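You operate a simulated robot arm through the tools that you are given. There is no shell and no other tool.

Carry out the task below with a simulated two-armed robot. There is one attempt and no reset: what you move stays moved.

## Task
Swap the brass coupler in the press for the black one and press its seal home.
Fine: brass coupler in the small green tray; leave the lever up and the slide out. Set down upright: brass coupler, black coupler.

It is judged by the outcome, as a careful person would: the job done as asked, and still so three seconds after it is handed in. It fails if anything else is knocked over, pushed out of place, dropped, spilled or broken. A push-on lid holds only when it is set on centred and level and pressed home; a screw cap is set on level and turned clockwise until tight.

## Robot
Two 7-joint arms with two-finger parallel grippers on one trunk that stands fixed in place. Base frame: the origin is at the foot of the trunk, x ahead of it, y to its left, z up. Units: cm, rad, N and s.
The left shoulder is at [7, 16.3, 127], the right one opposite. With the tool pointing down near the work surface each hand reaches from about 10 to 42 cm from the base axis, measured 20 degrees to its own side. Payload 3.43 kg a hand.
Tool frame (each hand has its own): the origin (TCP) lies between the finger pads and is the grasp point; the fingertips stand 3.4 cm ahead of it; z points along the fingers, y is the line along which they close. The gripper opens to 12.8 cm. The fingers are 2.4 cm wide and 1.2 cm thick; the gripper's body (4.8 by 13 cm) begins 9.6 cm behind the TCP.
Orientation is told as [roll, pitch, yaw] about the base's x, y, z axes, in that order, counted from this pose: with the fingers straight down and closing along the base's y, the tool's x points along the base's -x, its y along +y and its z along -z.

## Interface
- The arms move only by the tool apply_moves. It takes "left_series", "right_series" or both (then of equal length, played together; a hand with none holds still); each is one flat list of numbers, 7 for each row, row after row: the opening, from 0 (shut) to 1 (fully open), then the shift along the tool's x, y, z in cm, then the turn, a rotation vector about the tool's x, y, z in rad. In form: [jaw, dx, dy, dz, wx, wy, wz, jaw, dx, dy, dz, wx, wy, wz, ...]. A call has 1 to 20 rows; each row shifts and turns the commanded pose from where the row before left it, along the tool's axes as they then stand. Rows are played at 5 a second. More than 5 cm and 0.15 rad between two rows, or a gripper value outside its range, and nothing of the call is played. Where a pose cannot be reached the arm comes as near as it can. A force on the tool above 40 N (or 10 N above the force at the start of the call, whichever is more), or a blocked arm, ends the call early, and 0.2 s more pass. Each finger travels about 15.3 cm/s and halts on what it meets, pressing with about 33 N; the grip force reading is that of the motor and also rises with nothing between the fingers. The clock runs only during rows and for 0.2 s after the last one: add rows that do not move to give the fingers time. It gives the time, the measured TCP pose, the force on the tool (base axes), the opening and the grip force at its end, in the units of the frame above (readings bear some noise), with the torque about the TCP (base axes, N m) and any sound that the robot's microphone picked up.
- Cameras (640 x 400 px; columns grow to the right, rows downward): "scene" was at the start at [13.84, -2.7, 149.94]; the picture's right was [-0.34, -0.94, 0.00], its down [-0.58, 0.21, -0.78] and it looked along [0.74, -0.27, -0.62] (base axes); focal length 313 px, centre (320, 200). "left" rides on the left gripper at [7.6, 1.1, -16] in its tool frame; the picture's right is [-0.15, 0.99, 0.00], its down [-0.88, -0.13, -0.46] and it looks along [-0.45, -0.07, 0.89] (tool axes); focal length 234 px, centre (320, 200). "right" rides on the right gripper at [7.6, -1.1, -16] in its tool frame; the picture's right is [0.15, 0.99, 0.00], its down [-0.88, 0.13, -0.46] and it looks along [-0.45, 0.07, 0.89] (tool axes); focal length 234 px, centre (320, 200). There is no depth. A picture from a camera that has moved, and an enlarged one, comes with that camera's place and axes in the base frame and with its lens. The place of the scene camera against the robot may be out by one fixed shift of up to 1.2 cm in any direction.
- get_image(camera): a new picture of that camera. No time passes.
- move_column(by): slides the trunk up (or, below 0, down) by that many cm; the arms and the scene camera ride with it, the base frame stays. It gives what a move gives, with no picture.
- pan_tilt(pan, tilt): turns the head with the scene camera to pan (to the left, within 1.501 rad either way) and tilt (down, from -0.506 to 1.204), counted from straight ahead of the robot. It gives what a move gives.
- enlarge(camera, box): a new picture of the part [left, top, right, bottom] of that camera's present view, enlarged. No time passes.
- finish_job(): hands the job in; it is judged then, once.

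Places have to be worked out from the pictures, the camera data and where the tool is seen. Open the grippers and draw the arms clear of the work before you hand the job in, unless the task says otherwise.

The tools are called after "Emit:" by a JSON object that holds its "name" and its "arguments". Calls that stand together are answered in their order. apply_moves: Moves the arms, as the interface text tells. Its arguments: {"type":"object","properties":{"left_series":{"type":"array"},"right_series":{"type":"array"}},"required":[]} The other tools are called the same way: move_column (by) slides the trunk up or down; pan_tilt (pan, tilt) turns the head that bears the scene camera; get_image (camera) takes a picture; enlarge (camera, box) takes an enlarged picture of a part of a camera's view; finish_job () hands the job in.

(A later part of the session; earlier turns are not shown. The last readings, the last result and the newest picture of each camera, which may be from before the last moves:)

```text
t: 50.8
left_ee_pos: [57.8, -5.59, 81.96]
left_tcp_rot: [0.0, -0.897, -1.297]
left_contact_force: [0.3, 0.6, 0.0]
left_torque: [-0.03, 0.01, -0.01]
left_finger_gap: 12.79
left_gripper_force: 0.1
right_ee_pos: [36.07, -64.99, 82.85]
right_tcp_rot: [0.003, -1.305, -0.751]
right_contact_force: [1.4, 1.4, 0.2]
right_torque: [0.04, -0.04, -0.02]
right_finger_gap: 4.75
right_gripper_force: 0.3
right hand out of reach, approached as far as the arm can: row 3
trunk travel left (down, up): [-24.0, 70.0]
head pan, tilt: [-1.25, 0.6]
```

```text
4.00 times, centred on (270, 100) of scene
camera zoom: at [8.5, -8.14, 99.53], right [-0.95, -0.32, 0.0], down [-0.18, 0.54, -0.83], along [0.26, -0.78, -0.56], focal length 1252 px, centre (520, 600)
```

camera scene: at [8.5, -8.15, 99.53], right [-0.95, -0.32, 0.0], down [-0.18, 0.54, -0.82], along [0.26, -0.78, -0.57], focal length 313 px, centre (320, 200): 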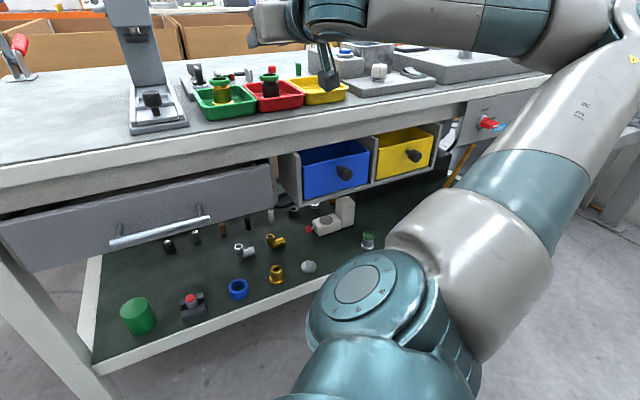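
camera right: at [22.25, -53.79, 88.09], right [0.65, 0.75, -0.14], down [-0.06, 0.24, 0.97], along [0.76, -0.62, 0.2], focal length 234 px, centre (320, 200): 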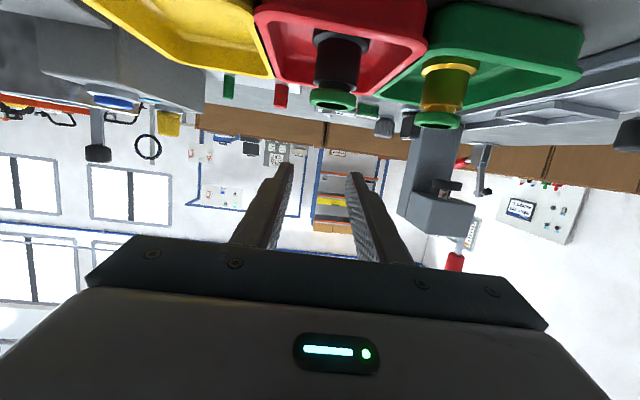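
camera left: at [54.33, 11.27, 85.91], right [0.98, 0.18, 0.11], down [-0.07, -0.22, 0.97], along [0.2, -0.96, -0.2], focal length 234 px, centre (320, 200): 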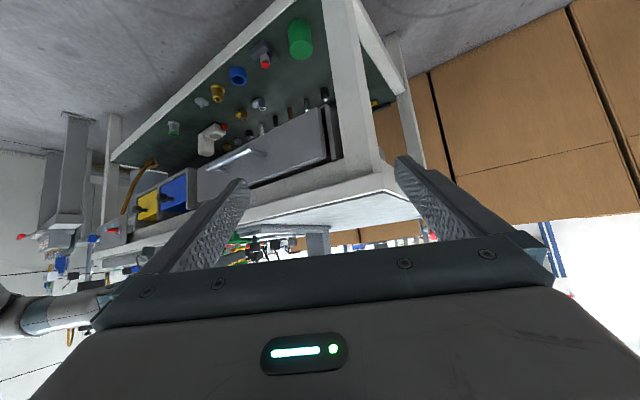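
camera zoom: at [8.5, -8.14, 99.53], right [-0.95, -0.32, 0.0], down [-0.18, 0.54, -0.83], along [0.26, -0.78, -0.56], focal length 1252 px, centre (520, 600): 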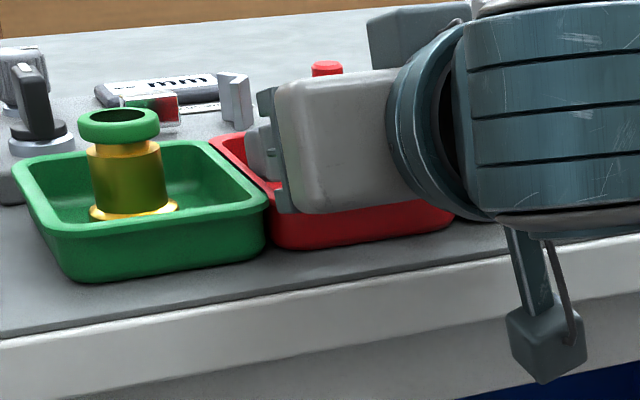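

The fingers straddle the black coupler, centred, but the arm is at its limit slightly too high and the pads could catch the seal. I'll ease the tilt to 1.2 rad and settle to the right height.

Emit:
{"name": "apply_moves", "arguments": {"right_series": [0.36, 0, 0, 0, 0, 0.1, 0, 0.36, 0.233, 0, -0.189, 0, 0, 0, 0.36, 0, 0, 0, 0, 0, 0]}}

Emit:
{"name": "enlarge", "arguments": {"camera": "right", "box": [230, 90, 430, 230]}}

```text
t: 51.6
left_ee_pos: [57.85, -5.56, 81.97]
left_tcp_rot: [0.001, -0.898, -1.299]
left_contact_force: [-0.8, 0.3, -0.4]
left_torque: [-0.03, -0.03, -0.01]
left_finger_gap: 12.79
left_gripper_force: 0.1
right_ee_pos: [35.74, -64.84, 82.69]
right_tcp_rot: [0.002, -1.202, -0.749]
right_contact_force: [0.0, -0.2, 0.3]
right_torque: [-0.02, -0.06, 0.02]
right_finger_gap: 4.61
right_gripper_force: 0.0
trunk travel left (down, up): [-24.0, 70.0]
head pan, tilt: [-1.25, 0.6]
```

```text
2.86 times, centred on (330, 160) of right
camera zoom: at [22.05, -53.62, 81.26], right [0.64, 0.76, -0.14], down [0.01, 0.17, 0.99], along [0.77, -0.63, 0.1], focal length 669 px, centre (291, 314)
```

zoom: 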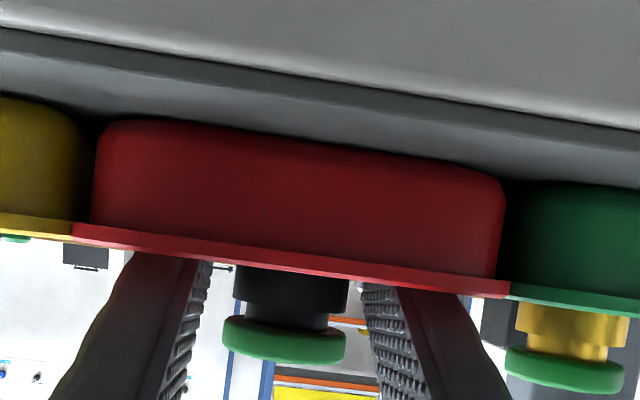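

Pose settled at s 70.35, z 82.69, θ 1.2; the pads' upper edge lies below the seal by about 0.3 cm. I'll close gently on the black body.

Emit:
{"name": "apply_moves", "arguments": {"right_series": [0.3, 0, 0, 0, 0, 0, 0, 0.24, 0, 0, 0, 0, 0, 0, 0.18, 0, 0, 0, 0, 0, 0, 0.15, 0, 0, 0, 0, 0, 0, 0.15, 0, 0, 0, 0, 0, 0]}}

Emit:
{"name": "enlarge", "arguments": {"camera": "right", "box": [230, 90, 430, 230]}}

```text
t: 52.8
left_ee_pos: [57.87, -5.41, 81.87]
left_tcp_rot: [0.001, -0.899, -1.297]
left_contact_force: [0.5, -0.3, 0.1]
left_torque: [0.0, 0.02, 0.02]
left_finger_gap: 12.8
left_gripper_force: 0.0
right_ee_pos: [35.7, -64.88, 82.57]
right_tcp_rot: [0.001, -1.204, -0.751]
right_contact_force: [0.4, 0.3, 0.9]
right_torque: [-0.01, 0.02, 0.0]
right_finger_gap: 3.29
right_gripper_force: 32.9
trunk travel left (down, up): [-24.0, 70.0]
head pan, tilt: [-1.25, 0.6]
```

```text
2.86 times, centred on (330, 160) of right
camera zoom: at [22.05, -53.63, 81.28], right [0.64, 0.76, -0.14], down [0.01, 0.17, 0.99], along [0.77, -0.63, 0.1], focal length 669 px, centre (291, 314)
```

zoom: 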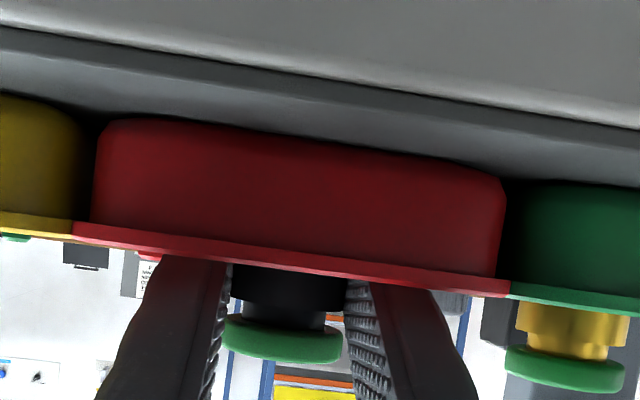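

Gripped at 3.29 on the body, with the seal unmoved. I'll lift 1.5 cm and check for slip.

Emit:
{"name": "apply_moves", "arguments": {"right_series": [0.15, -0.466, 0, -0.179, 0, 0, 0, 0.15, -0.933, 0, -0.358, 0, 0, 0, 0.15, 0, 0, 0, 0, 0, 0]}}

Emit:
{"name": "enlarge", "arguments": {"camera": "right", "box": [230, 90, 430, 230]}}

Emit:
{"name": "enlarge", "arguments": {"camera": "scene", "box": [190, 50, 350, 150]}}

```text
t: 53.6
left_ee_pos: [57.86, -5.61, 81.84]
left_tcp_rot: [0.0, -0.899, -1.299]
left_contact_force: [0.4, -0.2, -0.3]
left_torque: [-0.02, 0.02, 0.0]
left_finger_gap: 12.78
left_gripper_force: 0.1
right_ee_pos: [35.85, -64.83, 84.08]
right_tcp_rot: [0.001, -1.206, -0.749]
right_contact_force: [0.4, 0.4, -2.1]
right_torque: [0.07, 0.06, -0.01]
right_finger_gap: 3.29
right_gripper_force: 32.9
trunk travel left (down, up): [-24.0, 70.0]
head pan, tilt: [-1.25, 0.6]
```

```text
2.86 times, centred on (330, 160) of right
camera zoom: at [22.19, -53.61, 82.76], right [0.64, 0.76, -0.14], down [0.01, 0.17, 0.99], along [0.77, -0.63, 0.1], focal length 669 px, centre (291, 314)
```

zoom: 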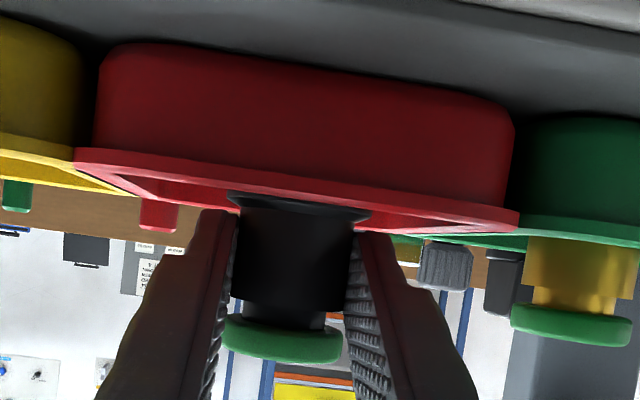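

```text
4.00 times, centred on (270, 100) of scene
camera zoom: at [8.51, -8.16, 99.53], right [-0.95, -0.32, 0.0], down [-0.18, 0.54, -0.82], along [0.26, -0.78, -0.57], focal length 1252 px, centre (520, 600)
```

zoom: 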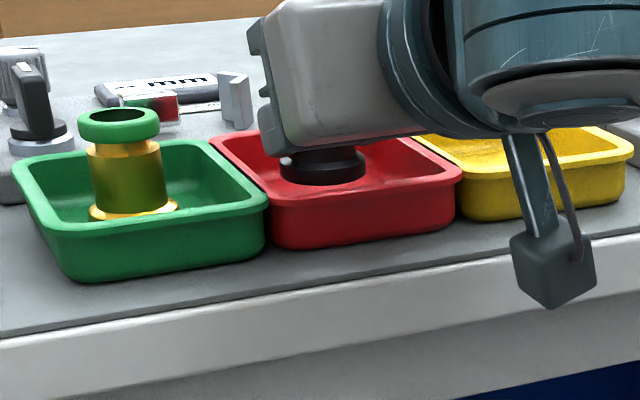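

Held firmly: the seal's place in the hand view is unchanged. I'll raise the black coupler to z 92 and carry it over to the slide, while the left hand rises 14 cm to restore the side view.

Emit:
{"name": "apply_moves", "arguments": {"right_series": [0.15, -1.868, 0, -0.713, 0, 0, 0, 0.15, -1.868, 0, -0.713, 0, 0, 0, 0.15, -1.868, 0, -0.713, 0, 0, 0, 0.15, -1.868, 0, -0.713, 0, 0, 0, 0.15, -0.15, 3.05, 0.39, 0, 0, 0, 0.15, -0.15, 3.05, 0.39, 0, 0, 0, 0.15, -0.15, 3.05, 0.39, 0, 0, 0, 0.15, -0.15, 3.05, 0.39, 0, 0, 0, 0.15, -0.15, 3.05, 0.39, 0, 0, 0, 0.15, -0.15, 3.05, 0.39, 0, 0, 0, 0.15, -0.15, 3.05, 0.39, 0, 0, 0, 0.15, 0, 0, 0, 0, 0, 0], "left_series": [1, -2.193, 0, -1.74, 0, 0, 0, 1, -2.193, 0, -1.74, 0, 0, 0, 1, -2.193, 0, -1.74, 0, 0, 0, 1, -2.193, 0, -1.74, 0, 0, 0, 1, -2.193, 0, -1.74, 0, 0, 0, 1, 0, 0, 0, 0, 0, 0, 1, 0, 0, 0, 0, 0, 0, 1, 0, 0, 0, 0, 0, 0, 1, 0, 0, 0, 0, 0, 0, 1, 0, 0, 0, 0, 0, 0, 1, 0, 0, 0, 0, 0, 0, 1, 0, 0, 0, 0, 0, 0]}}

Emit:
{"name": "get_image", "arguments": {"camera": "right"}}

Emit:
{"name": "get_image", "arguments": {"camera": "left"}}

Emit:
{"name": "get_image", "arguments": {"camera": "scene"}}

```text
t: 56.2
left_ee_pos: [57.85, -5.6, 95.88]
left_tcp_rot: [0.0, -0.899, -1.294]
left_contact_force: [0.6, 0.1, -0.3]
left_torque: [0.01, 0.0, 0.01]
left_finger_gap: 12.78
left_gripper_force: 0.1
right_ee_pos: [52.48, -51.39, 92.27]
right_tcp_rot: [0.002, -1.205, -0.752]
right_contact_force: [0.3, -0.3, -1.8]
right_torque: [0.03, 0.04, 0.03]
right_finger_gap: 3.27
right_gripper_force: 33.0
trunk travel left (down, up): [-24.0, 70.0]
head pan, tilt: [-1.25, 0.6]
```

```text
taken
camera right: at [38.79, -40.13, 90.88], right [0.64, 0.76, -0.14], down [0.01, 0.17, 0.99], along [0.77, -0.63, 0.1], focal length 234 px, centre (320, 200)
```

right: 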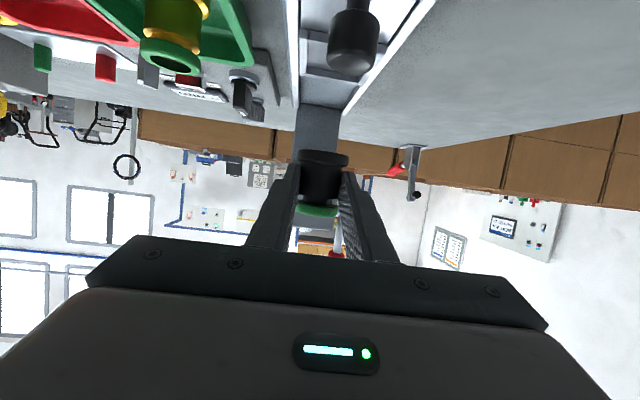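

```text
taken
camera left: at [54.34, 11.26, 99.9], right [0.98, 0.18, 0.11], down [-0.07, -0.22, 0.97], along [0.2, -0.96, -0.2], focal length 234 px, centre (320, 200)
```

left: 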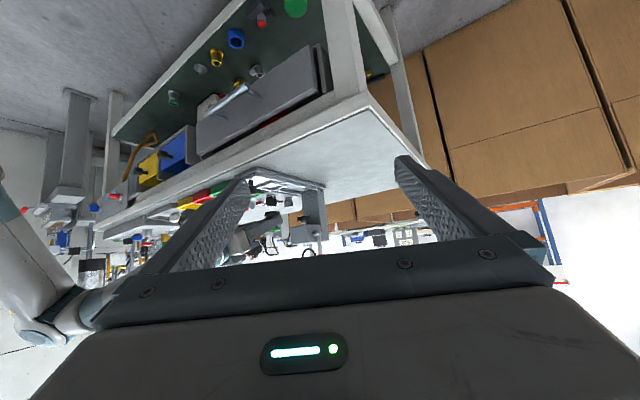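

```text
taken
camera scene: at [8.51, -8.17, 99.53], right [-0.95, -0.32, 0.0], down [-0.18, 0.54, -0.82], along [0.26, -0.78, -0.57], focal length 313 px, centre (320, 200)
```

scene: 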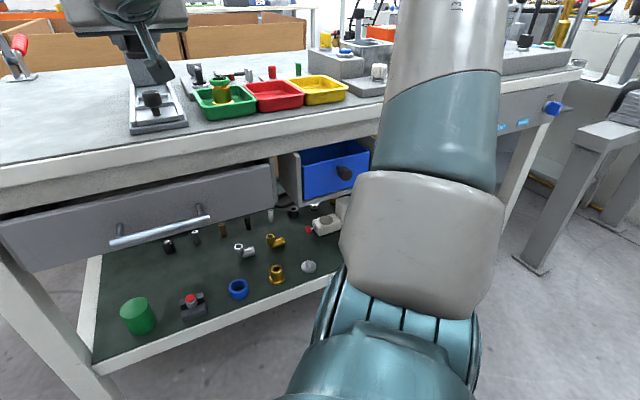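

The black coupler is above the slide. I'll take the zoomed side view and hand view to line it up with the nest.

Emit:
{"name": "enlarge", "arguments": {"camera": "left", "box": [235, 160, 335, 230]}}

Emit:
{"name": "enlarge", "arguments": {"camera": "right", "box": [240, 30, 440, 230]}}

```text
5.71 times, centred on (285, 195) of left
camera zoom: at [54.34, 11.26, 99.9], right [0.98, 0.18, 0.11], down [-0.07, -0.22, 0.97], along [0.2, -0.96, -0.2], focal length 1338 px, centre (520, 229)
```

zoom: 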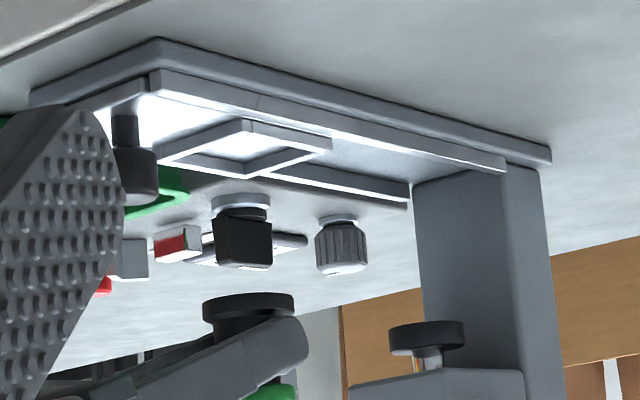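

```text
2.00 times, centred on (340, 130) of right
camera zoom: at [38.79, -40.13, 90.88], right [0.64, 0.76, -0.14], down [0.01, 0.17, 0.99], along [0.77, -0.63, 0.1], focal length 468 px, centre (280, 340)
```

zoom: 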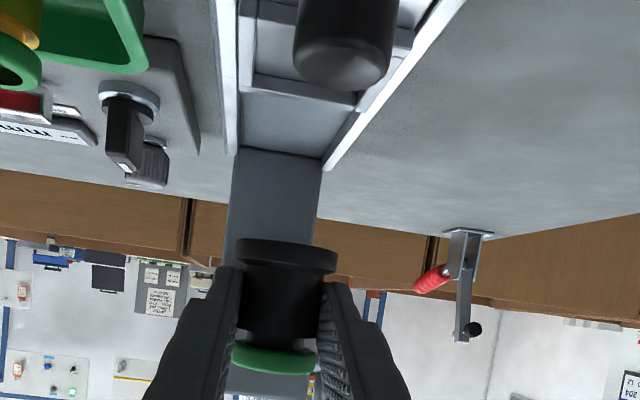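

From the side view I compute the nest centre at s 76.06, l -1.72 and the held coupler at s 75.65, l -1.78. I'll shift +0.35 / +0.06 cm and lower it to just above the nest walls.

Emit:
{"name": "apply_moves", "arguments": {"right_series": [0.15, 1.743, 0.06, 1.043, 0, 0, 0, 0.15, 2.054, 0, 0.787, 0, 0, 0, 0.15, 2.054, 0, 0.787, 0, 0, 0, 0.15, 0, 0, 0, 0, 0, 0]}}

Emit:
{"name": "enlarge", "arguments": {"camera": "left", "box": [235, 160, 335, 230]}}

Emit:
{"name": "enlarge", "arguments": {"camera": "right", "box": [240, 60, 400, 220]}}

```text
t: 57.2
left_ee_pos: [57.91, -5.44, 95.92]
left_tcp_rot: [-0.001, -0.899, -1.294]
left_contact_force: [-0.6, -0.5, 0.5]
left_torque: [-0.02, 0.0, -0.02]
left_finger_gap: 12.8
left_gripper_force: 0.1
right_ee_pos: [52.82, -51.51, 85.6]
right_tcp_rot: [0.003, -1.205, -0.751]
right_contact_force: [-0.1, 0.7, -2.5]
right_torque: [0.02, 0.02, 0.01]
right_finger_gap: 3.29
right_gripper_force: 33.2
trunk travel left (down, up): [-24.0, 70.0]
head pan, tilt: [-1.25, 0.6]
```

```text
5.71 times, centred on (285, 195) of left
camera zoom: at [54.35, 11.28, 99.89], right [0.98, 0.18, 0.11], down [-0.07, -0.22, 0.97], along [0.2, -0.96, -0.2], focal length 1338 px, centre (520, 229)
```

zoom: 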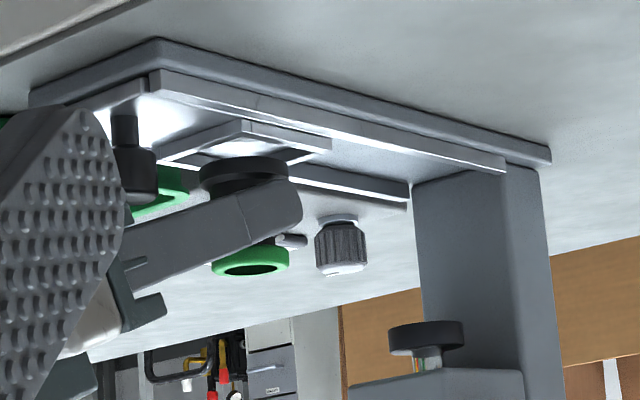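

```text
2.50 times, centred on (320, 140) of right
camera zoom: at [39.06, -40.3, 84.32], right [0.64, 0.76, -0.14], down [0.01, 0.17, 0.99], along [0.77, -0.63, 0.1], focal length 585 px, centre (320, 350)
```

zoom: 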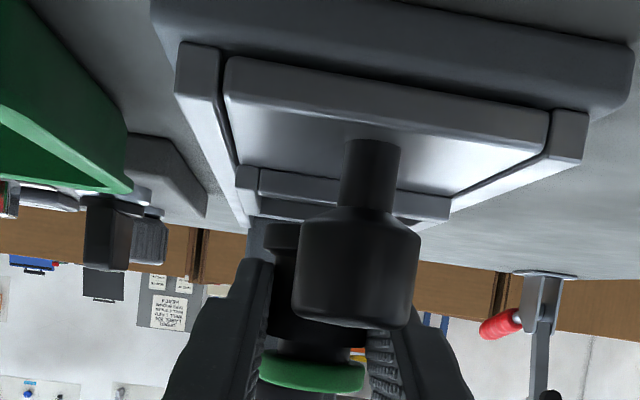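

Aligned within about 0.1 cm of the nest centre, base just above the walls. I'll nudge +0.08 and lower in small steps until it lands.

Emit:
{"name": "apply_moves", "arguments": {"right_series": [0.15, 0.204, 0, 0.165, 0, 0, 0, 0.15, 0.233, 0, 0.089, 0, 0, 0, 0.15, 0.233, 0, 0.089, 0, 0, 0, 0.15, 0, 0, 0, 0, 0, 0]}}

Emit:
{"name": "enlarge", "arguments": {"camera": "left", "box": [235, 160, 335, 230]}}

Emit:
{"name": "enlarge", "arguments": {"camera": "right", "box": [240, 60, 400, 220]}}

```text
t: 58.2
left_ee_pos: [57.96, -5.56, 95.89]
left_tcp_rot: [-0.003, -0.899, -1.294]
left_contact_force: [-0.4, -0.1, 0.1]
left_torque: [0.02, 0.0, 0.03]
left_finger_gap: 12.79
left_gripper_force: 0.0
right_ee_pos: [52.92, -51.41, 85.0]
right_tcp_rot: [0.002, -1.205, -0.75]
right_contact_force: [0.4, -0.6, -1.8]
right_torque: [0.04, 0.01, 0.01]
right_finger_gap: 3.29
right_gripper_force: 32.9
trunk travel left (down, up): [-24.0, 70.0]
head pan, tilt: [-1.25, 0.6]
```

```text
5.71 times, centred on (285, 195) of left
camera zoom: at [54.36, 11.28, 99.89], right [0.98, 0.18, 0.11], down [-0.07, -0.22, 0.97], along [0.2, -0.96, -0.2], focal length 1338 px, centre (520, 229)
```

zoom: 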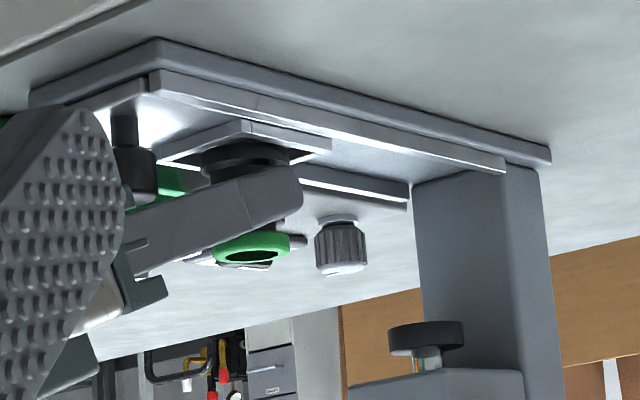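

```text
2.50 times, centred on (320, 140) of right
camera zoom: at [39.14, -40.32, 83.62], right [0.64, 0.76, -0.14], down [0.01, 0.17, 0.99], along [0.77, -0.63, 0.1], focal length 585 px, centre (320, 350)
```

zoom: 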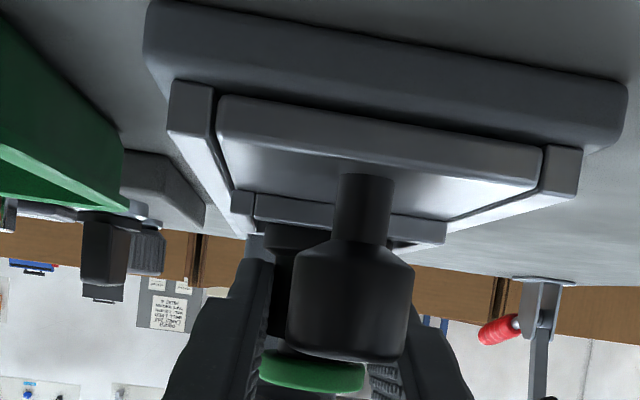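

No contact yet, and the flange is entering the nest. I'll continue lowering in small steps.

Emit:
{"name": "apply_moves", "arguments": {"right_series": [0.15, 0.187, 0, 0.072, 0, 0, 0, 0.15, 0.187, 0, 0.072, 0, 0, 0, 0.15, 0.14, 0, 0.054, 0, 0, 0, 0.15, 0, 0, 0, 0, 0, 0]}}

Emit:
{"name": "enlarge", "arguments": {"camera": "left", "box": [235, 160, 335, 230]}}

Emit:
{"name": "enlarge", "arguments": {"camera": "right", "box": [240, 60, 400, 220]}}

```text
t: 59.2
left_ee_pos: [57.98, -5.54, 95.94]
left_tcp_rot: [0.0, -0.898, -1.296]
left_contact_force: [0.0, 0.2, 0.2]
left_torque: [0.02, 0.0, 0.03]
left_finger_gap: 12.79
left_gripper_force: 0.1
right_ee_pos: [52.74, -51.42, 84.5]
right_tcp_rot: [0.003, -1.206, -0.751]
right_contact_force: [1.5, -0.5, 1.8]
right_torque: [-0.04, 0.0, 0.01]
right_finger_gap: 3.28
right_gripper_force: 32.6
trunk travel left (down, up): [-24.0, 70.0]
head pan, tilt: [-1.25, 0.6]
```

```text
5.71 times, centred on (285, 195) of left
camera zoom: at [54.34, 11.29, 99.91], right [0.98, 0.18, 0.11], down [-0.07, -0.22, 0.97], along [0.2, -0.96, -0.2], focal length 1338 px, centre (520, 229)
```

zoom: 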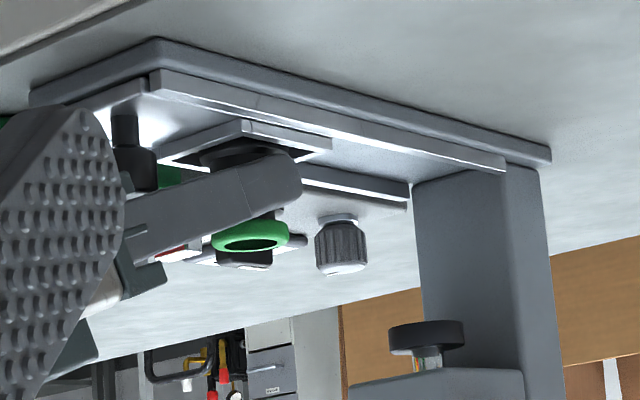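

```text
2.50 times, centred on (320, 140) of right
camera zoom: at [39.13, -40.31, 83.07], right [0.64, 0.76, -0.14], down [0.01, 0.17, 0.99], along [0.77, -0.63, 0.1], focal length 585 px, centre (320, 350)
```

zoom: 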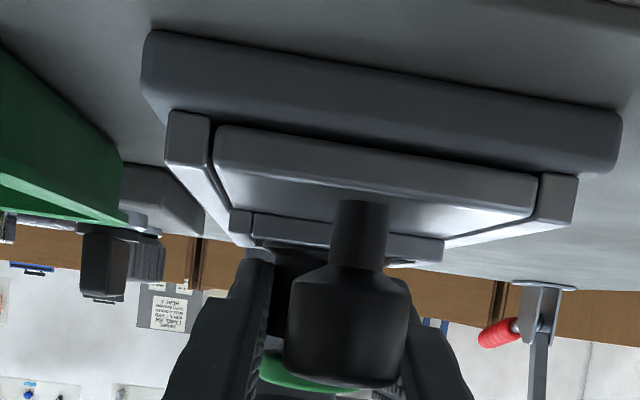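

A light contact force appeared at z 84.5, 1.93 cm above the tray grip height, which matches the nest floor rather than the wall tops. The side view shows the coupler upright and inside the nest, so I'll open gently.

Emit:
{"name": "apply_moves", "arguments": {"right_series": [0.15, 0.093, 0, 0.036, 0, 0, 0, 0.27, 0, 0, 0, 0, 0, 0, 0.32, 0, 0, 0, 0, 0, 0, 0.4, 0, 0, 0, 0, 0, 0, 0.4, 0, 0, 0, 0, 0, 0]}}

Emit:
{"name": "enlarge", "arguments": {"camera": "left", "box": [235, 160, 335, 230]}}

Emit:
{"name": "enlarge", "arguments": {"camera": "right", "box": [240, 60, 400, 220]}}

```text
t: 60.4
left_ee_pos: [57.91, -5.63, 95.94]
left_tcp_rot: [-0.002, -0.899, -1.297]
left_contact_force: [1.4, 0.6, -0.9]
left_torque: [0.02, 0.0, 0.0]
left_finger_gap: 12.82
left_gripper_force: 0.0
right_ee_pos: [52.96, -51.48, 84.24]
right_tcp_rot: [0.0, -1.204, -0.751]
right_contact_force: [-0.6, 0.1, 0.0]
right_torque: [0.02, 0.0, 0.02]
right_finger_gap: 5.1
right_gripper_force: 0.0
trunk travel left (down, up): [-24.0, 70.0]
head pan, tilt: [-1.25, 0.6]
```

```text
5.71 times, centred on (285, 195) of left
camera zoom: at [54.34, 11.29, 99.9], right [0.98, 0.18, 0.11], down [-0.07, -0.22, 0.97], along [0.2, -0.96, -0.2], focal length 1338 px, centre (520, 229)
```

zoom: 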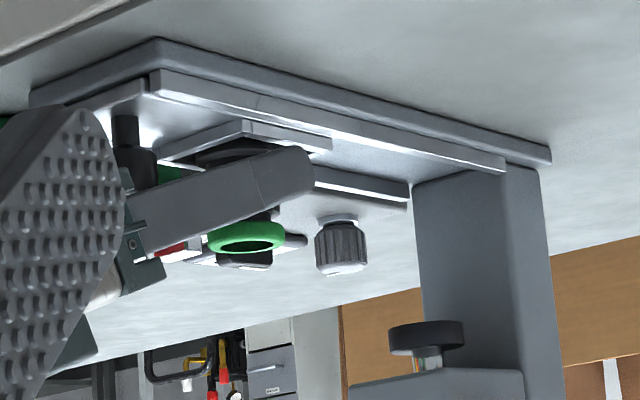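

```text
2.50 times, centred on (320, 140) of right
camera zoom: at [39.1, -40.31, 82.91], right [0.64, 0.76, -0.14], down [0.01, 0.17, 0.99], along [0.77, -0.63, 0.1], focal length 585 px, centre (320, 350)
```

zoom: 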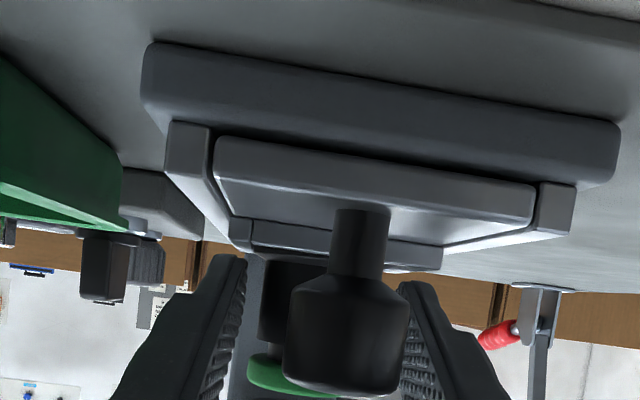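

Released and upright in the nest. I'll centre the open fingers on it (-0.2 cm) and rise straight up clear of the seal.

Emit:
{"name": "apply_moves", "arguments": {"right_series": [0.42, 0, -0.2, 0, 0, 0, 0, 0.44, -0.467, 0, -0.179, 0, 0, 0, 0.44, -0.934, 0, -0.358, 0, 0, 0, 0.44, -1.868, 0, -0.716, 0, 0, 0, 0.44, -1.868, 0, -0.716, 0, 0, 0, 0.44, -1.868, 0, -0.716, 0, 0, 0, 0.44, 0, 0, 0, 0, 0, 0]}}

Emit:
{"name": "enlarge", "arguments": {"camera": "left", "box": [235, 160, 335, 230]}}

Emit:
{"name": "enlarge", "arguments": {"camera": "right", "box": [240, 0, 440, 160]}}

```text
t: 62.0
left_ee_pos: [57.97, -5.45, 95.95]
left_tcp_rot: [-0.001, -0.898, -1.294]
left_contact_force: [0.3, 0.0, -0.2]
left_torque: [-0.01, -0.01, 0.01]
left_finger_gap: 12.79
left_gripper_force: 0.1
right_ee_pos: [52.71, -51.55, 91.95]
right_tcp_rot: [0.003, -1.205, -0.75]
right_contact_force: [0.0, 0.0, -0.7]
right_torque: [0.0, -0.03, 0.0]
right_finger_gap: 5.62
right_gripper_force: 0.1
trunk travel left (down, up): [-24.0, 70.0]
head pan, tilt: [-1.25, 0.6]
```

```text
5.71 times, centred on (285, 195) of left
camera zoom: at [54.35, 11.29, 99.89], right [0.98, 0.18, 0.11], down [-0.07, -0.22, 0.97], along [0.2, -0.96, -0.2], focal length 1338 px, centre (520, 229)
```

zoom: 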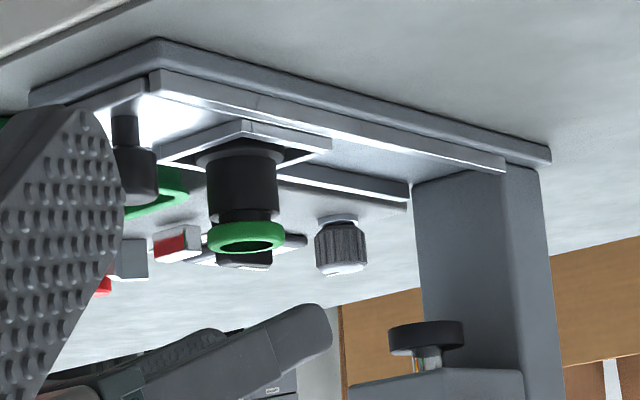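

```text
2.50 times, centred on (340, 80) of right
camera zoom: at [39.1, -40.4, 90.51], right [0.64, 0.76, -0.14], down [0.01, 0.17, 0.99], along [0.77, -0.63, 0.1], focal length 585 px, centre (270, 500)
```

zoom: 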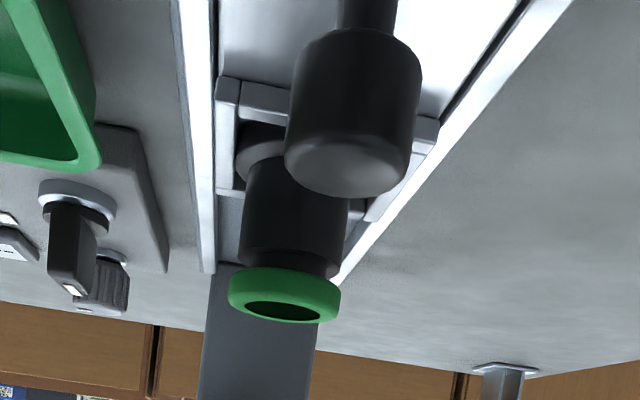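

The black coupler is upright in the nest with its seal set on top. For pushing the slide and working the lever I want the arms higher, so I'll raise the trunk 20 cm; the right hand rises clear of everything.

Emit:
{"name": "move_column", "arguments": {"by": 20}}

Emit:
{"name": "pan_tilt", "arguments": {"pan": -0.85, "tilt": 0.7}}

Emit:
{"name": "get_image", "arguments": {"camera": "scene"}}

Emit:
{"name": "get_image", "arguments": {"camera": "left"}}

```text
t: 64.2
left_ee_pos: [57.97, -5.44, 115.95]
left_tcp_rot: [-0.005, -0.899, -1.295]
left_contact_force: [0.0, -0.7, 0.3]
left_torque: [0.0, 0.0, 0.02]
left_finger_gap: 12.8
left_gripper_force: 0.0
right_ee_pos: [52.83, -51.54, 111.79]
right_tcp_rot: [0.0, -1.204, -0.751]
right_contact_force: [0.4, 0.7, -0.9]
right_torque: [0.04, -0.01, 0.02]
right_finger_gap: 5.63
right_gripper_force: 0.0
trunk travel left (down, up): [-44.0, 50.0]
head pan, tilt: [-1.25, 0.6]
```

```text
t: 65.0
left_ee_pos: [57.88, -5.52, 115.97]
left_tcp_rot: [-0.003, -0.898, -1.294]
left_contact_force: [0.0, 0.3, 0.1]
left_torque: [0.0, 0.01, 0.01]
left_finger_gap: 12.82
left_gripper_force: 0.1
right_ee_pos: [52.81, -51.56, 111.86]
right_tcp_rot: [0.0, -1.203, -0.749]
right_contact_force: [0.0, -0.8, -0.2]
right_torque: [-0.03, -0.02, 0.02]
right_finger_gap: 5.65
right_gripper_force: 0.0
trunk travel left (down, up): [-44.0, 50.0]
head pan, tilt: [-0.85, 0.7]
```

```text
taken
camera scene: at [11.33, -6.15, 118.67], right [-0.75, -0.66, 0.0], down [-0.42, 0.48, -0.76], along [0.5, -0.58, -0.64], focal length 313 px, centre (320, 200)
```

scene: 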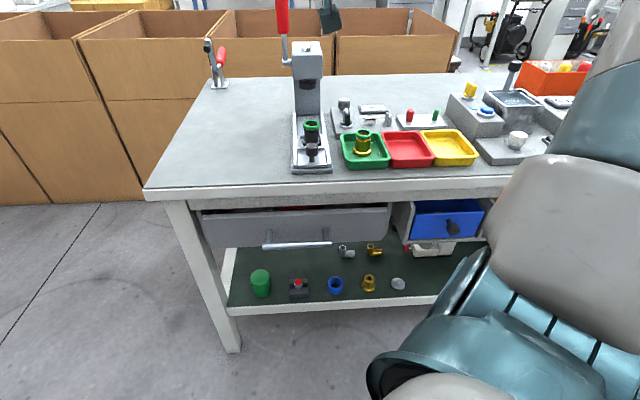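

```text
taken
camera left: at [54.35, 11.29, 119.9], right [0.98, 0.18, 0.11], down [-0.07, -0.22, 0.97], along [0.2, -0.96, -0.2], focal length 234 px, centre (320, 200)
```

left: 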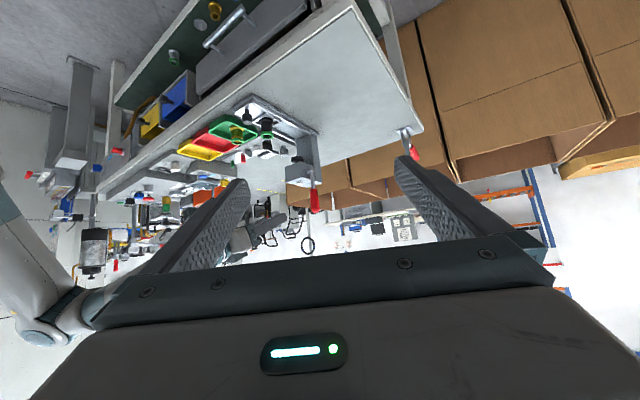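

Now the scene view is unobstructed. I'll zoom on the press, slide and trays from both cameras.

Emit:
{"name": "enlarge", "arguments": {"camera": "scene", "box": [260, 10, 400, 180]}}

Emit:
{"name": "enlarge", "arguments": {"camera": "left", "box": [180, 80, 340, 220]}}

Emit:
{"name": "enlarge", "arguments": {"camera": "scene", "box": [330, 110, 490, 180]}}

```text
2.35 times, centred on (330, 95) of scene
camera zoom: at [11.33, -6.15, 118.67], right [-0.75, -0.66, 0.0], down [-0.42, 0.48, -0.76], along [0.5, -0.58, -0.64], focal length 736 px, centre (296, 447)
```

zoom: 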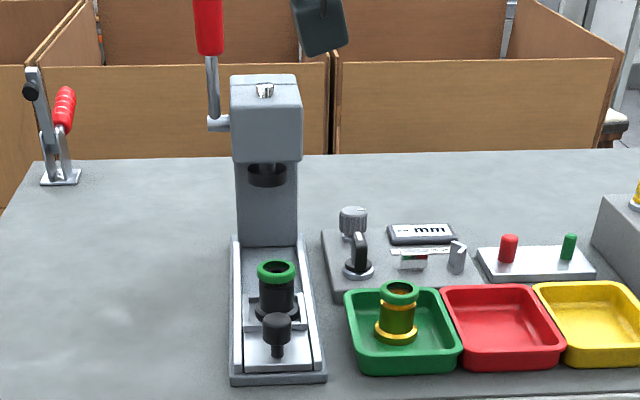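

```text
2.86 times, centred on (260, 150) of left
camera zoom: at [54.35, 11.29, 119.9], right [0.98, 0.18, 0.11], down [-0.07, -0.22, 0.97], along [0.2, -0.96, -0.2], focal length 669 px, centre (491, 343)
```

zoom: 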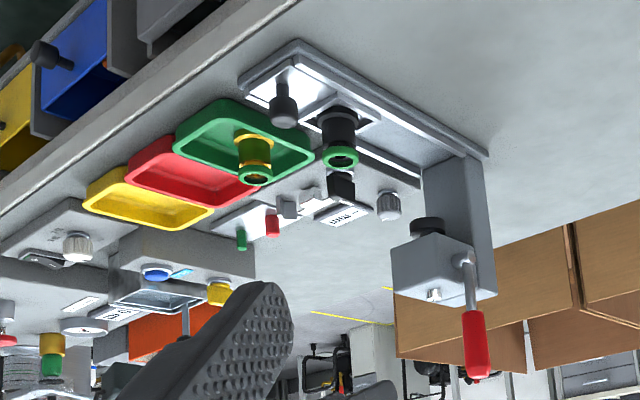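

```text
4.00 times, centred on (410, 145) of scene
camera zoom: at [11.33, -6.15, 118.67], right [-0.75, -0.66, 0.0], down [-0.42, 0.48, -0.76], along [0.5, -0.58, -0.64], focal length 1252 px, centre (-40, 420)
```

zoom: 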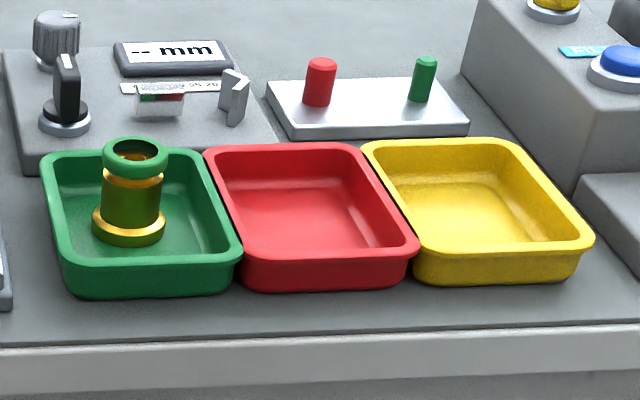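

Brass stands upright in the green tray, trays are in place, and black is in the nest. I locate the lever pivot near s 88.3, l 3.6, z 96.4, with the handle straight up to z 109, and the knob at s 68.9, z 84.7. I'll tilt the right hand back to 0.5 rad and come down over the knob.

Emit:
{"name": "apply_moves", "arguments": {"right_series": [0.42, 0, 0, 0, 0, 0.14, 0, 0.42, 0, 0, 0, 0, 0.14, 0, 0.42, 0, 0, 0, 0, 0.14, 0, 0.42, 0, 0, 0, 0, 0.14, 0, 0.42, 0, 0, 0, 0, 0.14, 0, 0.42, 2.485, 0.04, 2.435, 0, 0, 0, 0.42, 2.485, 0.04, 2.435, 0, 0, 0, 0.42, 2.485, 0.04, 2.435, 0, 0, 0, 0.42, 2.485, 0.04, 2.435, 0, 0, 0, 0.42, 2.485, 0.04, 2.435, 0, 0, 0, 0.42, 2.485, 0.04, 2.435, 0, 0, 0, 0.42, 0, 0, 0, 0, 0, 0]}}

Emit:
{"name": "get_image", "arguments": {"camera": "right"}}

Emit:
{"name": "enlarge", "arguments": {"camera": "left", "box": [180, 60, 340, 220]}}

```text
t: 67.6
left_ee_pos: [57.77, -5.39, 115.89]
left_tcp_rot: [-0.003, -0.901, -1.294]
left_contact_force: [-1.0, -0.1, 0.0]
left_torque: [0.02, 0.0, -0.02]
left_finger_gap: 12.79
left_gripper_force: 0.0
right_ee_pos: [48.33, -47.34, 91.85]
right_tcp_rot: [0.0, -0.504, -0.75]
right_contact_force: [0.1, 0.2, 0.4]
right_torque: [0.01, -0.02, -0.02]
right_finger_gap: 5.38
right_gripper_force: 0.2
trunk travel left (down, up): [-44.0, 50.0]
head pan, tilt: [-0.85, 0.7]
```

```text
taken
camera right: at [37.04, -38.31, 102.08], right [0.58, 0.81, -0.07], down [0.49, -0.28, 0.82], along [0.65, -0.51, -0.56], focal length 234 px, centre (320, 200)
```

right: 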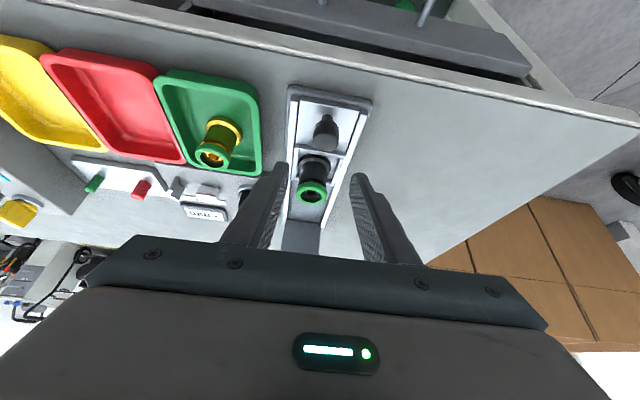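

```text
2.50 times, centred on (260, 140) of left
camera zoom: at [54.33, 11.31, 119.91], right [0.98, 0.18, 0.11], down [-0.07, -0.22, 0.97], along [0.2, -0.96, -0.2], focal length 585 px, centre (470, 350)
```

zoom: 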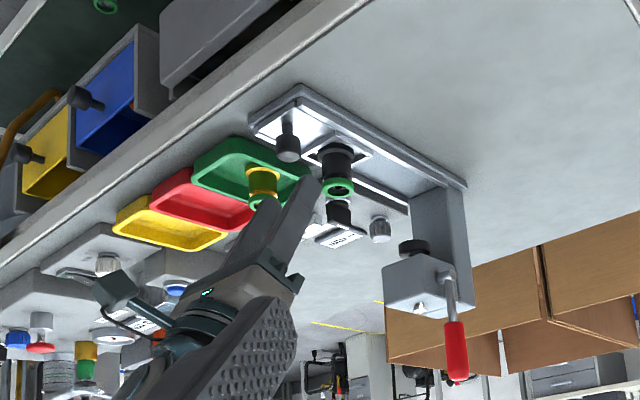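

The hand is over the knob, which reads at s 68.6, l -1.45. I'll descend straight so the fingers straddle it.

Emit:
{"name": "apply_moves", "arguments": {"right_series": [0.42, 1.03, 0.085, 1.868, 0, 0, 0, 0.42, 1.03, 0.085, 1.868, 0, 0, 0, 0.42, 1.03, 0.085, 1.868, 0, 0, 0, 0.42, 0, 0, 0, 0, 0, 0]}}

Emit:
{"name": "enlarge", "arguments": {"camera": "right", "box": [240, 60, 440, 240]}}

Emit:
{"name": "enlarge", "arguments": {"camera": "left", "box": [200, 70, 320, 180]}}

```text
t: 68.6
left_ee_pos: [57.9, -5.54, 115.86]
left_tcp_rot: [0.0, -0.9, -1.296]
left_contact_force: [0.0, -0.7, 0.1]
left_torque: [0.03, -0.01, -0.04]
left_finger_gap: 12.8
left_gripper_force: 0.0
right_ee_pos: [48.92, -47.31, 85.33]
right_tcp_rot: [0.0, -0.503, -0.751]
right_contact_force: [-0.5, -0.1, 0.0]
right_torque: [0.03, 0.02, 0.01]
right_finger_gap: 5.39
right_gripper_force: 0.1
trunk travel left (down, up): [-44.0, 50.0]
head pan, tilt: [-0.85, 0.7]
```

```text
2.22 times, centred on (340, 150) of right
camera zoom: at [37.48, -38.32, 95.67], right [0.58, 0.81, -0.07], down [0.49, -0.28, 0.82], along [0.65, -0.51, -0.56], focal length 520 px, centre (276, 311)
```

zoom: 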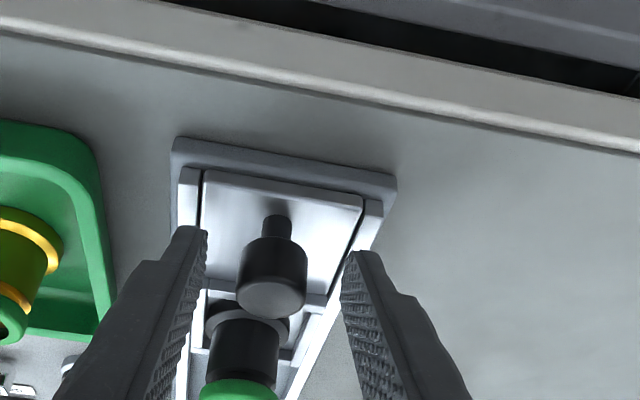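

```text
3.64 times, centred on (260, 125) of left
camera zoom: at [54.31, 11.32, 119.91], right [0.98, 0.18, 0.11], down [-0.07, -0.22, 0.97], along [0.2, -0.96, -0.2], focal length 852 px, centre (538, 473)
```

zoom: 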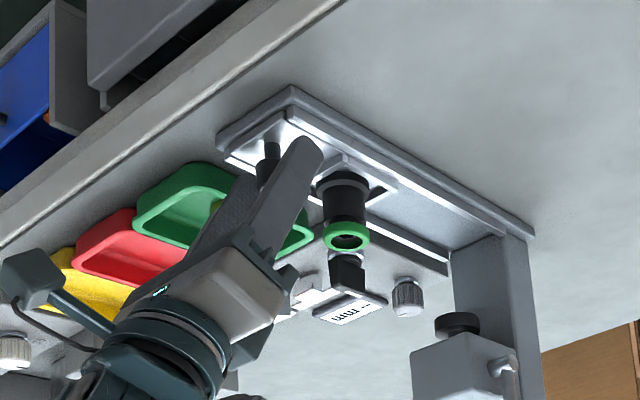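

The knob sits centred between the fingers. I'll close on it.

Emit:
{"name": "apply_moves", "arguments": {"right_series": [0.3, 0, 0, 0, 0, 0, 0, 0.2, 0, 0, 0, 0, 0, 0, 0.12, 0, 0, 0, 0, 0, 0, 0.12, 0, 0, 0, 0, 0, 0]}}

Emit:
{"name": "enlarge", "arguments": {"camera": "right", "box": [240, 60, 440, 240]}}

```text
t: 69.6
left_ee_pos: [57.85, -5.53, 115.89]
left_tcp_rot: [-0.003, -0.899, -1.296]
left_contact_force: [0.9, 0.0, -0.2]
left_torque: [-0.01, 0.03, 0.02]
left_finger_gap: 12.8
left_gripper_force: 0.0
right_ee_pos: [48.66, -47.28, 85.23]
right_tcp_rot: [0.001, -0.504, -0.75]
right_contact_force: [-7.0, -6.1, -0.2]
right_torque: [0.34, -0.24, 0.09]
right_finger_gap: 2.53
right_gripper_force: 45.3
trunk travel left (down, up): [-44.0, 50.0]
head pan, tilt: [-0.85, 0.7]
```

```text
2.22 times, centred on (340, 150) of right
camera zoom: at [37.44, -38.41, 95.65], right [0.58, 0.81, -0.07], down [0.49, -0.28, 0.82], along [0.65, -0.51, -0.56], focal length 520 px, centre (276, 311)
```

zoom: 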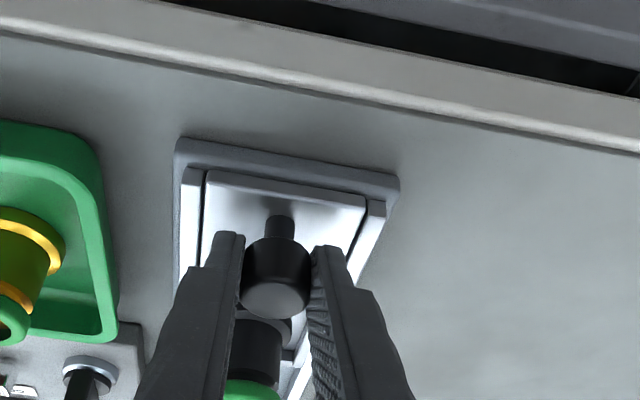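

Gripped the knob at 2.53. I'll push the slide in by 2 cm first, easing the small sideways offset, and read the forces.

Emit:
{"name": "apply_moves", "arguments": {"right_series": [0.12, -0.438, -0.1, 0.241, 0, 0, 0, 0.12, -0.438, 0, 0.241, 0, 0, 0, 0.12, -0.438, 0, 0.241, 0, 0, 0, 0.12, -0.438, 0, 0.241, 0, 0, 0]}}

Emit:
{"name": "enlarge", "arguments": {"camera": "left", "box": [200, 70, 320, 180]}}

```text
t: 70.6
left_ee_pos: [57.87, -5.71, 116.04]
left_tcp_rot: [-0.002, -0.901, -1.296]
left_contact_force: [-0.8, -0.6, 0.4]
left_torque: [0.01, -0.02, -0.02]
left_finger_gap: 12.8
left_gripper_force: 0.1
right_ee_pos: [50.18, -48.88, 85.31]
right_tcp_rot: [0.0, -0.503, -0.752]
right_contact_force: [-6.2, -6.4, -4.1]
right_torque: [-0.04, 1.37, -0.22]
right_finger_gap: 2.53
right_gripper_force: 45.0
trunk travel left (down, up): [-44.0, 50.0]
head pan, tilt: [-0.85, 0.7]
```

```text
3.64 times, centred on (260, 125) of left
camera zoom: at [54.33, 11.14, 119.92], right [0.98, 0.18, 0.11], down [-0.07, -0.22, 0.97], along [0.2, -0.96, -0.2], focal length 852 px, centre (538, 473)
```

zoom: 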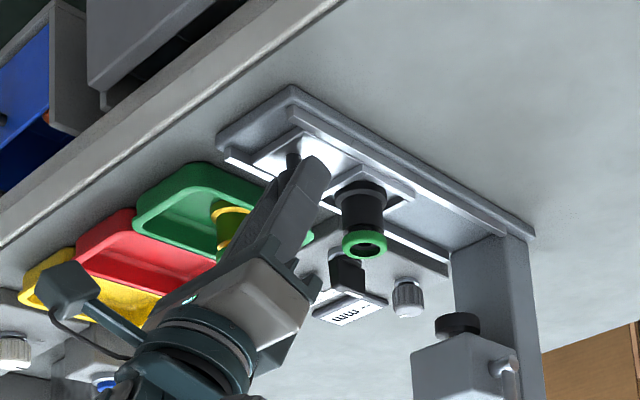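

The slide moves freely with the coupler upright. I'll continue pushing, trimming the sideways load.

Emit:
{"name": "apply_moves", "arguments": {"right_series": [0.12, -0.613, -0.1, 0.338, 0, 0, 0, 0.12, -0.613, 0, 0.338, 0, 0, 0, 0.12, -0.613, 0, 0.338, 0, 0, 0, 0.12, -0.613, 0, 0.338, 0, 0, 0, 0.12, -0.613, 0, 0.338, 0, 0, 0, 0.12, -0.613, 0, 0.338, 0, 0, 0]}}

Emit:
{"name": "enlarge", "arguments": {"camera": "left", "box": [220, 80, 340, 190]}}

```text
t: 72.0
left_ee_pos: [57.82, -5.72, 116.01]
left_tcp_rot: [0.001, -0.899, -1.296]
left_contact_force: [-1.2, 0.9, 0.0]
left_torque: [0.05, 0.0, 0.02]
left_finger_gap: 12.79
left_gripper_force: 0.1
right_ee_pos: [53.11, -51.71, 85.31]
right_tcp_rot: [0.001, -0.505, -0.752]
right_contact_force: [-13.1, -11.9, -5.0]
right_torque: [-0.62, 1.13, -0.23]
right_finger_gap: 2.52
right_gripper_force: 45.2
trunk travel left (down, up): [-44.0, 50.0]
head pan, tilt: [-0.85, 0.7]
```

```text
3.64 times, centred on (280, 135) of left
camera zoom: at [54.27, 11.06, 119.95], right [0.98, 0.18, 0.11], down [-0.07, -0.22, 0.97], along [0.2, -0.96, -0.2], focal length 852 px, centre (466, 436)
```

zoom: 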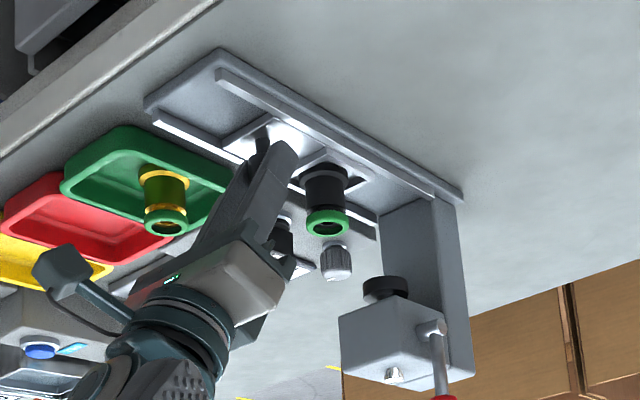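

The coupler rides upright, but a sideways load is building, so the slide axis lies slightly to the right of my path. I'll trim 0.2 cm right and continue with a slight slant.

Emit:
{"name": "apply_moves", "arguments": {"right_series": [0.12, -0.3, -0.2, 0.165, 0, 0, 0, 0.12, -0.613, -0.03, 0.338, 0, 0, 0, 0.12, -0.613, -0.03, 0.338, 0, 0, 0, 0.12, -0.613, -0.03, 0.338, 0, 0, 0, 0.12, -0.613, -0.03, 0.338, 0, 0, 0]}}

Emit:
{"name": "enlarge", "arguments": {"camera": "left", "box": [220, 80, 340, 190]}}

Emit:
{"name": "enlarge", "arguments": {"camera": "scene", "box": [260, 10, 400, 180]}}

```text
t: 73.2
left_ee_pos: [57.89, -5.61, 115.98]
left_tcp_rot: [-0.002, -0.899, -1.295]
left_contact_force: [-0.5, 0.0, 1.1]
left_torque: [0.02, -0.04, -0.01]
left_finger_gap: 12.78
left_gripper_force: 0.1
right_ee_pos: [55.42, -54.01, 85.19]
right_tcp_rot: [0.003, -0.504, -0.754]
right_contact_force: [-6.8, -6.7, -4.2]
right_torque: [-0.24, 1.3, -0.06]
right_finger_gap: 2.54
right_gripper_force: 45.1
trunk travel left (down, up): [-44.0, 50.0]
head pan, tilt: [-0.85, 0.7]
```

```text
3.64 times, centred on (280, 135) of left
camera zoom: at [54.34, 11.18, 119.92], right [0.98, 0.18, 0.11], down [-0.07, -0.22, 0.97], along [0.2, -0.96, -0.2], focal length 852 px, centre (466, 436)
```

zoom: 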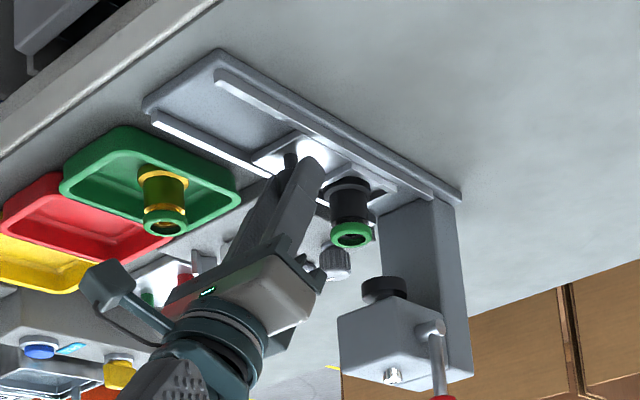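

```text
2.35 times, centred on (330, 95) of scene
camera zoom: at [11.32, -6.25, 118.67], right [-0.75, -0.66, 0.0], down [-0.43, 0.48, -0.76], along [0.5, -0.57, -0.64], focal length 736 px, centre (296, 447)
```

zoom: 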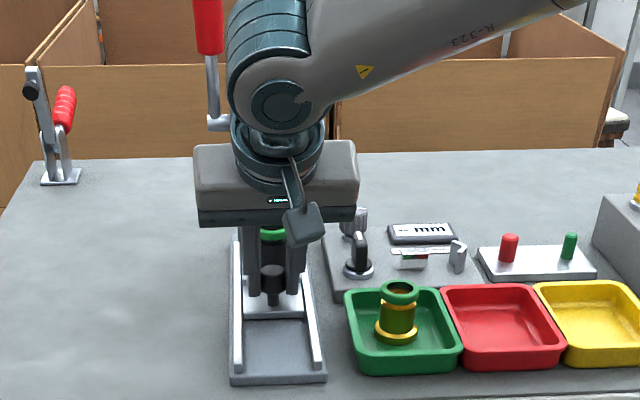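

About 9.5 cm in, with the coupler now approaching the ram. I'll continue until it meets its stop.

Emit:
{"name": "apply_moves", "arguments": {"right_series": [0.12, -0.525, -0.1, 0.29, 0, 0, 0, 0.12, -0.525, -0.03, 0.29, 0, 0, 0, 0.12, -0.525, -0.03, 0.29, 0, 0, 0, 0.12, -0.438, -0.02, 0.241, 0, 0, 0]}}

Emit:
{"name": "enlarge", "arguments": {"camera": "left", "box": [220, 80, 340, 190]}}

```text
t: 74.2
left_ee_pos: [57.98, -5.43, 115.9]
left_tcp_rot: [-0.003, -0.897, -1.295]
left_contact_force: [0.1, -0.8, 0.4]
left_torque: [-0.06, 0.01, 0.01]
left_finger_gap: 12.81
left_gripper_force: 0.0
right_ee_pos: [57.04, -55.57, 85.29]
right_tcp_rot: [0.001, -0.505, -0.75]
right_contact_force: [0.6, 0.8, -4.3]
right_torque: [-0.17, 0.98, 0.07]
right_finger_gap: 2.52
right_gripper_force: 45.0
trunk travel left (down, up): [-44.0, 50.0]
head pan, tilt: [-0.85, 0.7]
```

```text
3.64 times, centred on (280, 135) of left
camera zoom: at [54.41, 11.29, 119.88], right [0.98, 0.18, 0.11], down [-0.07, -0.22, 0.97], along [0.2, -0.96, -0.2], focal length 852 px, centre (466, 436)
```

zoom: 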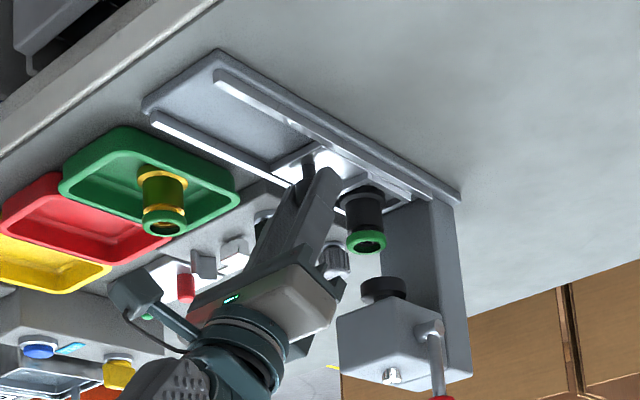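

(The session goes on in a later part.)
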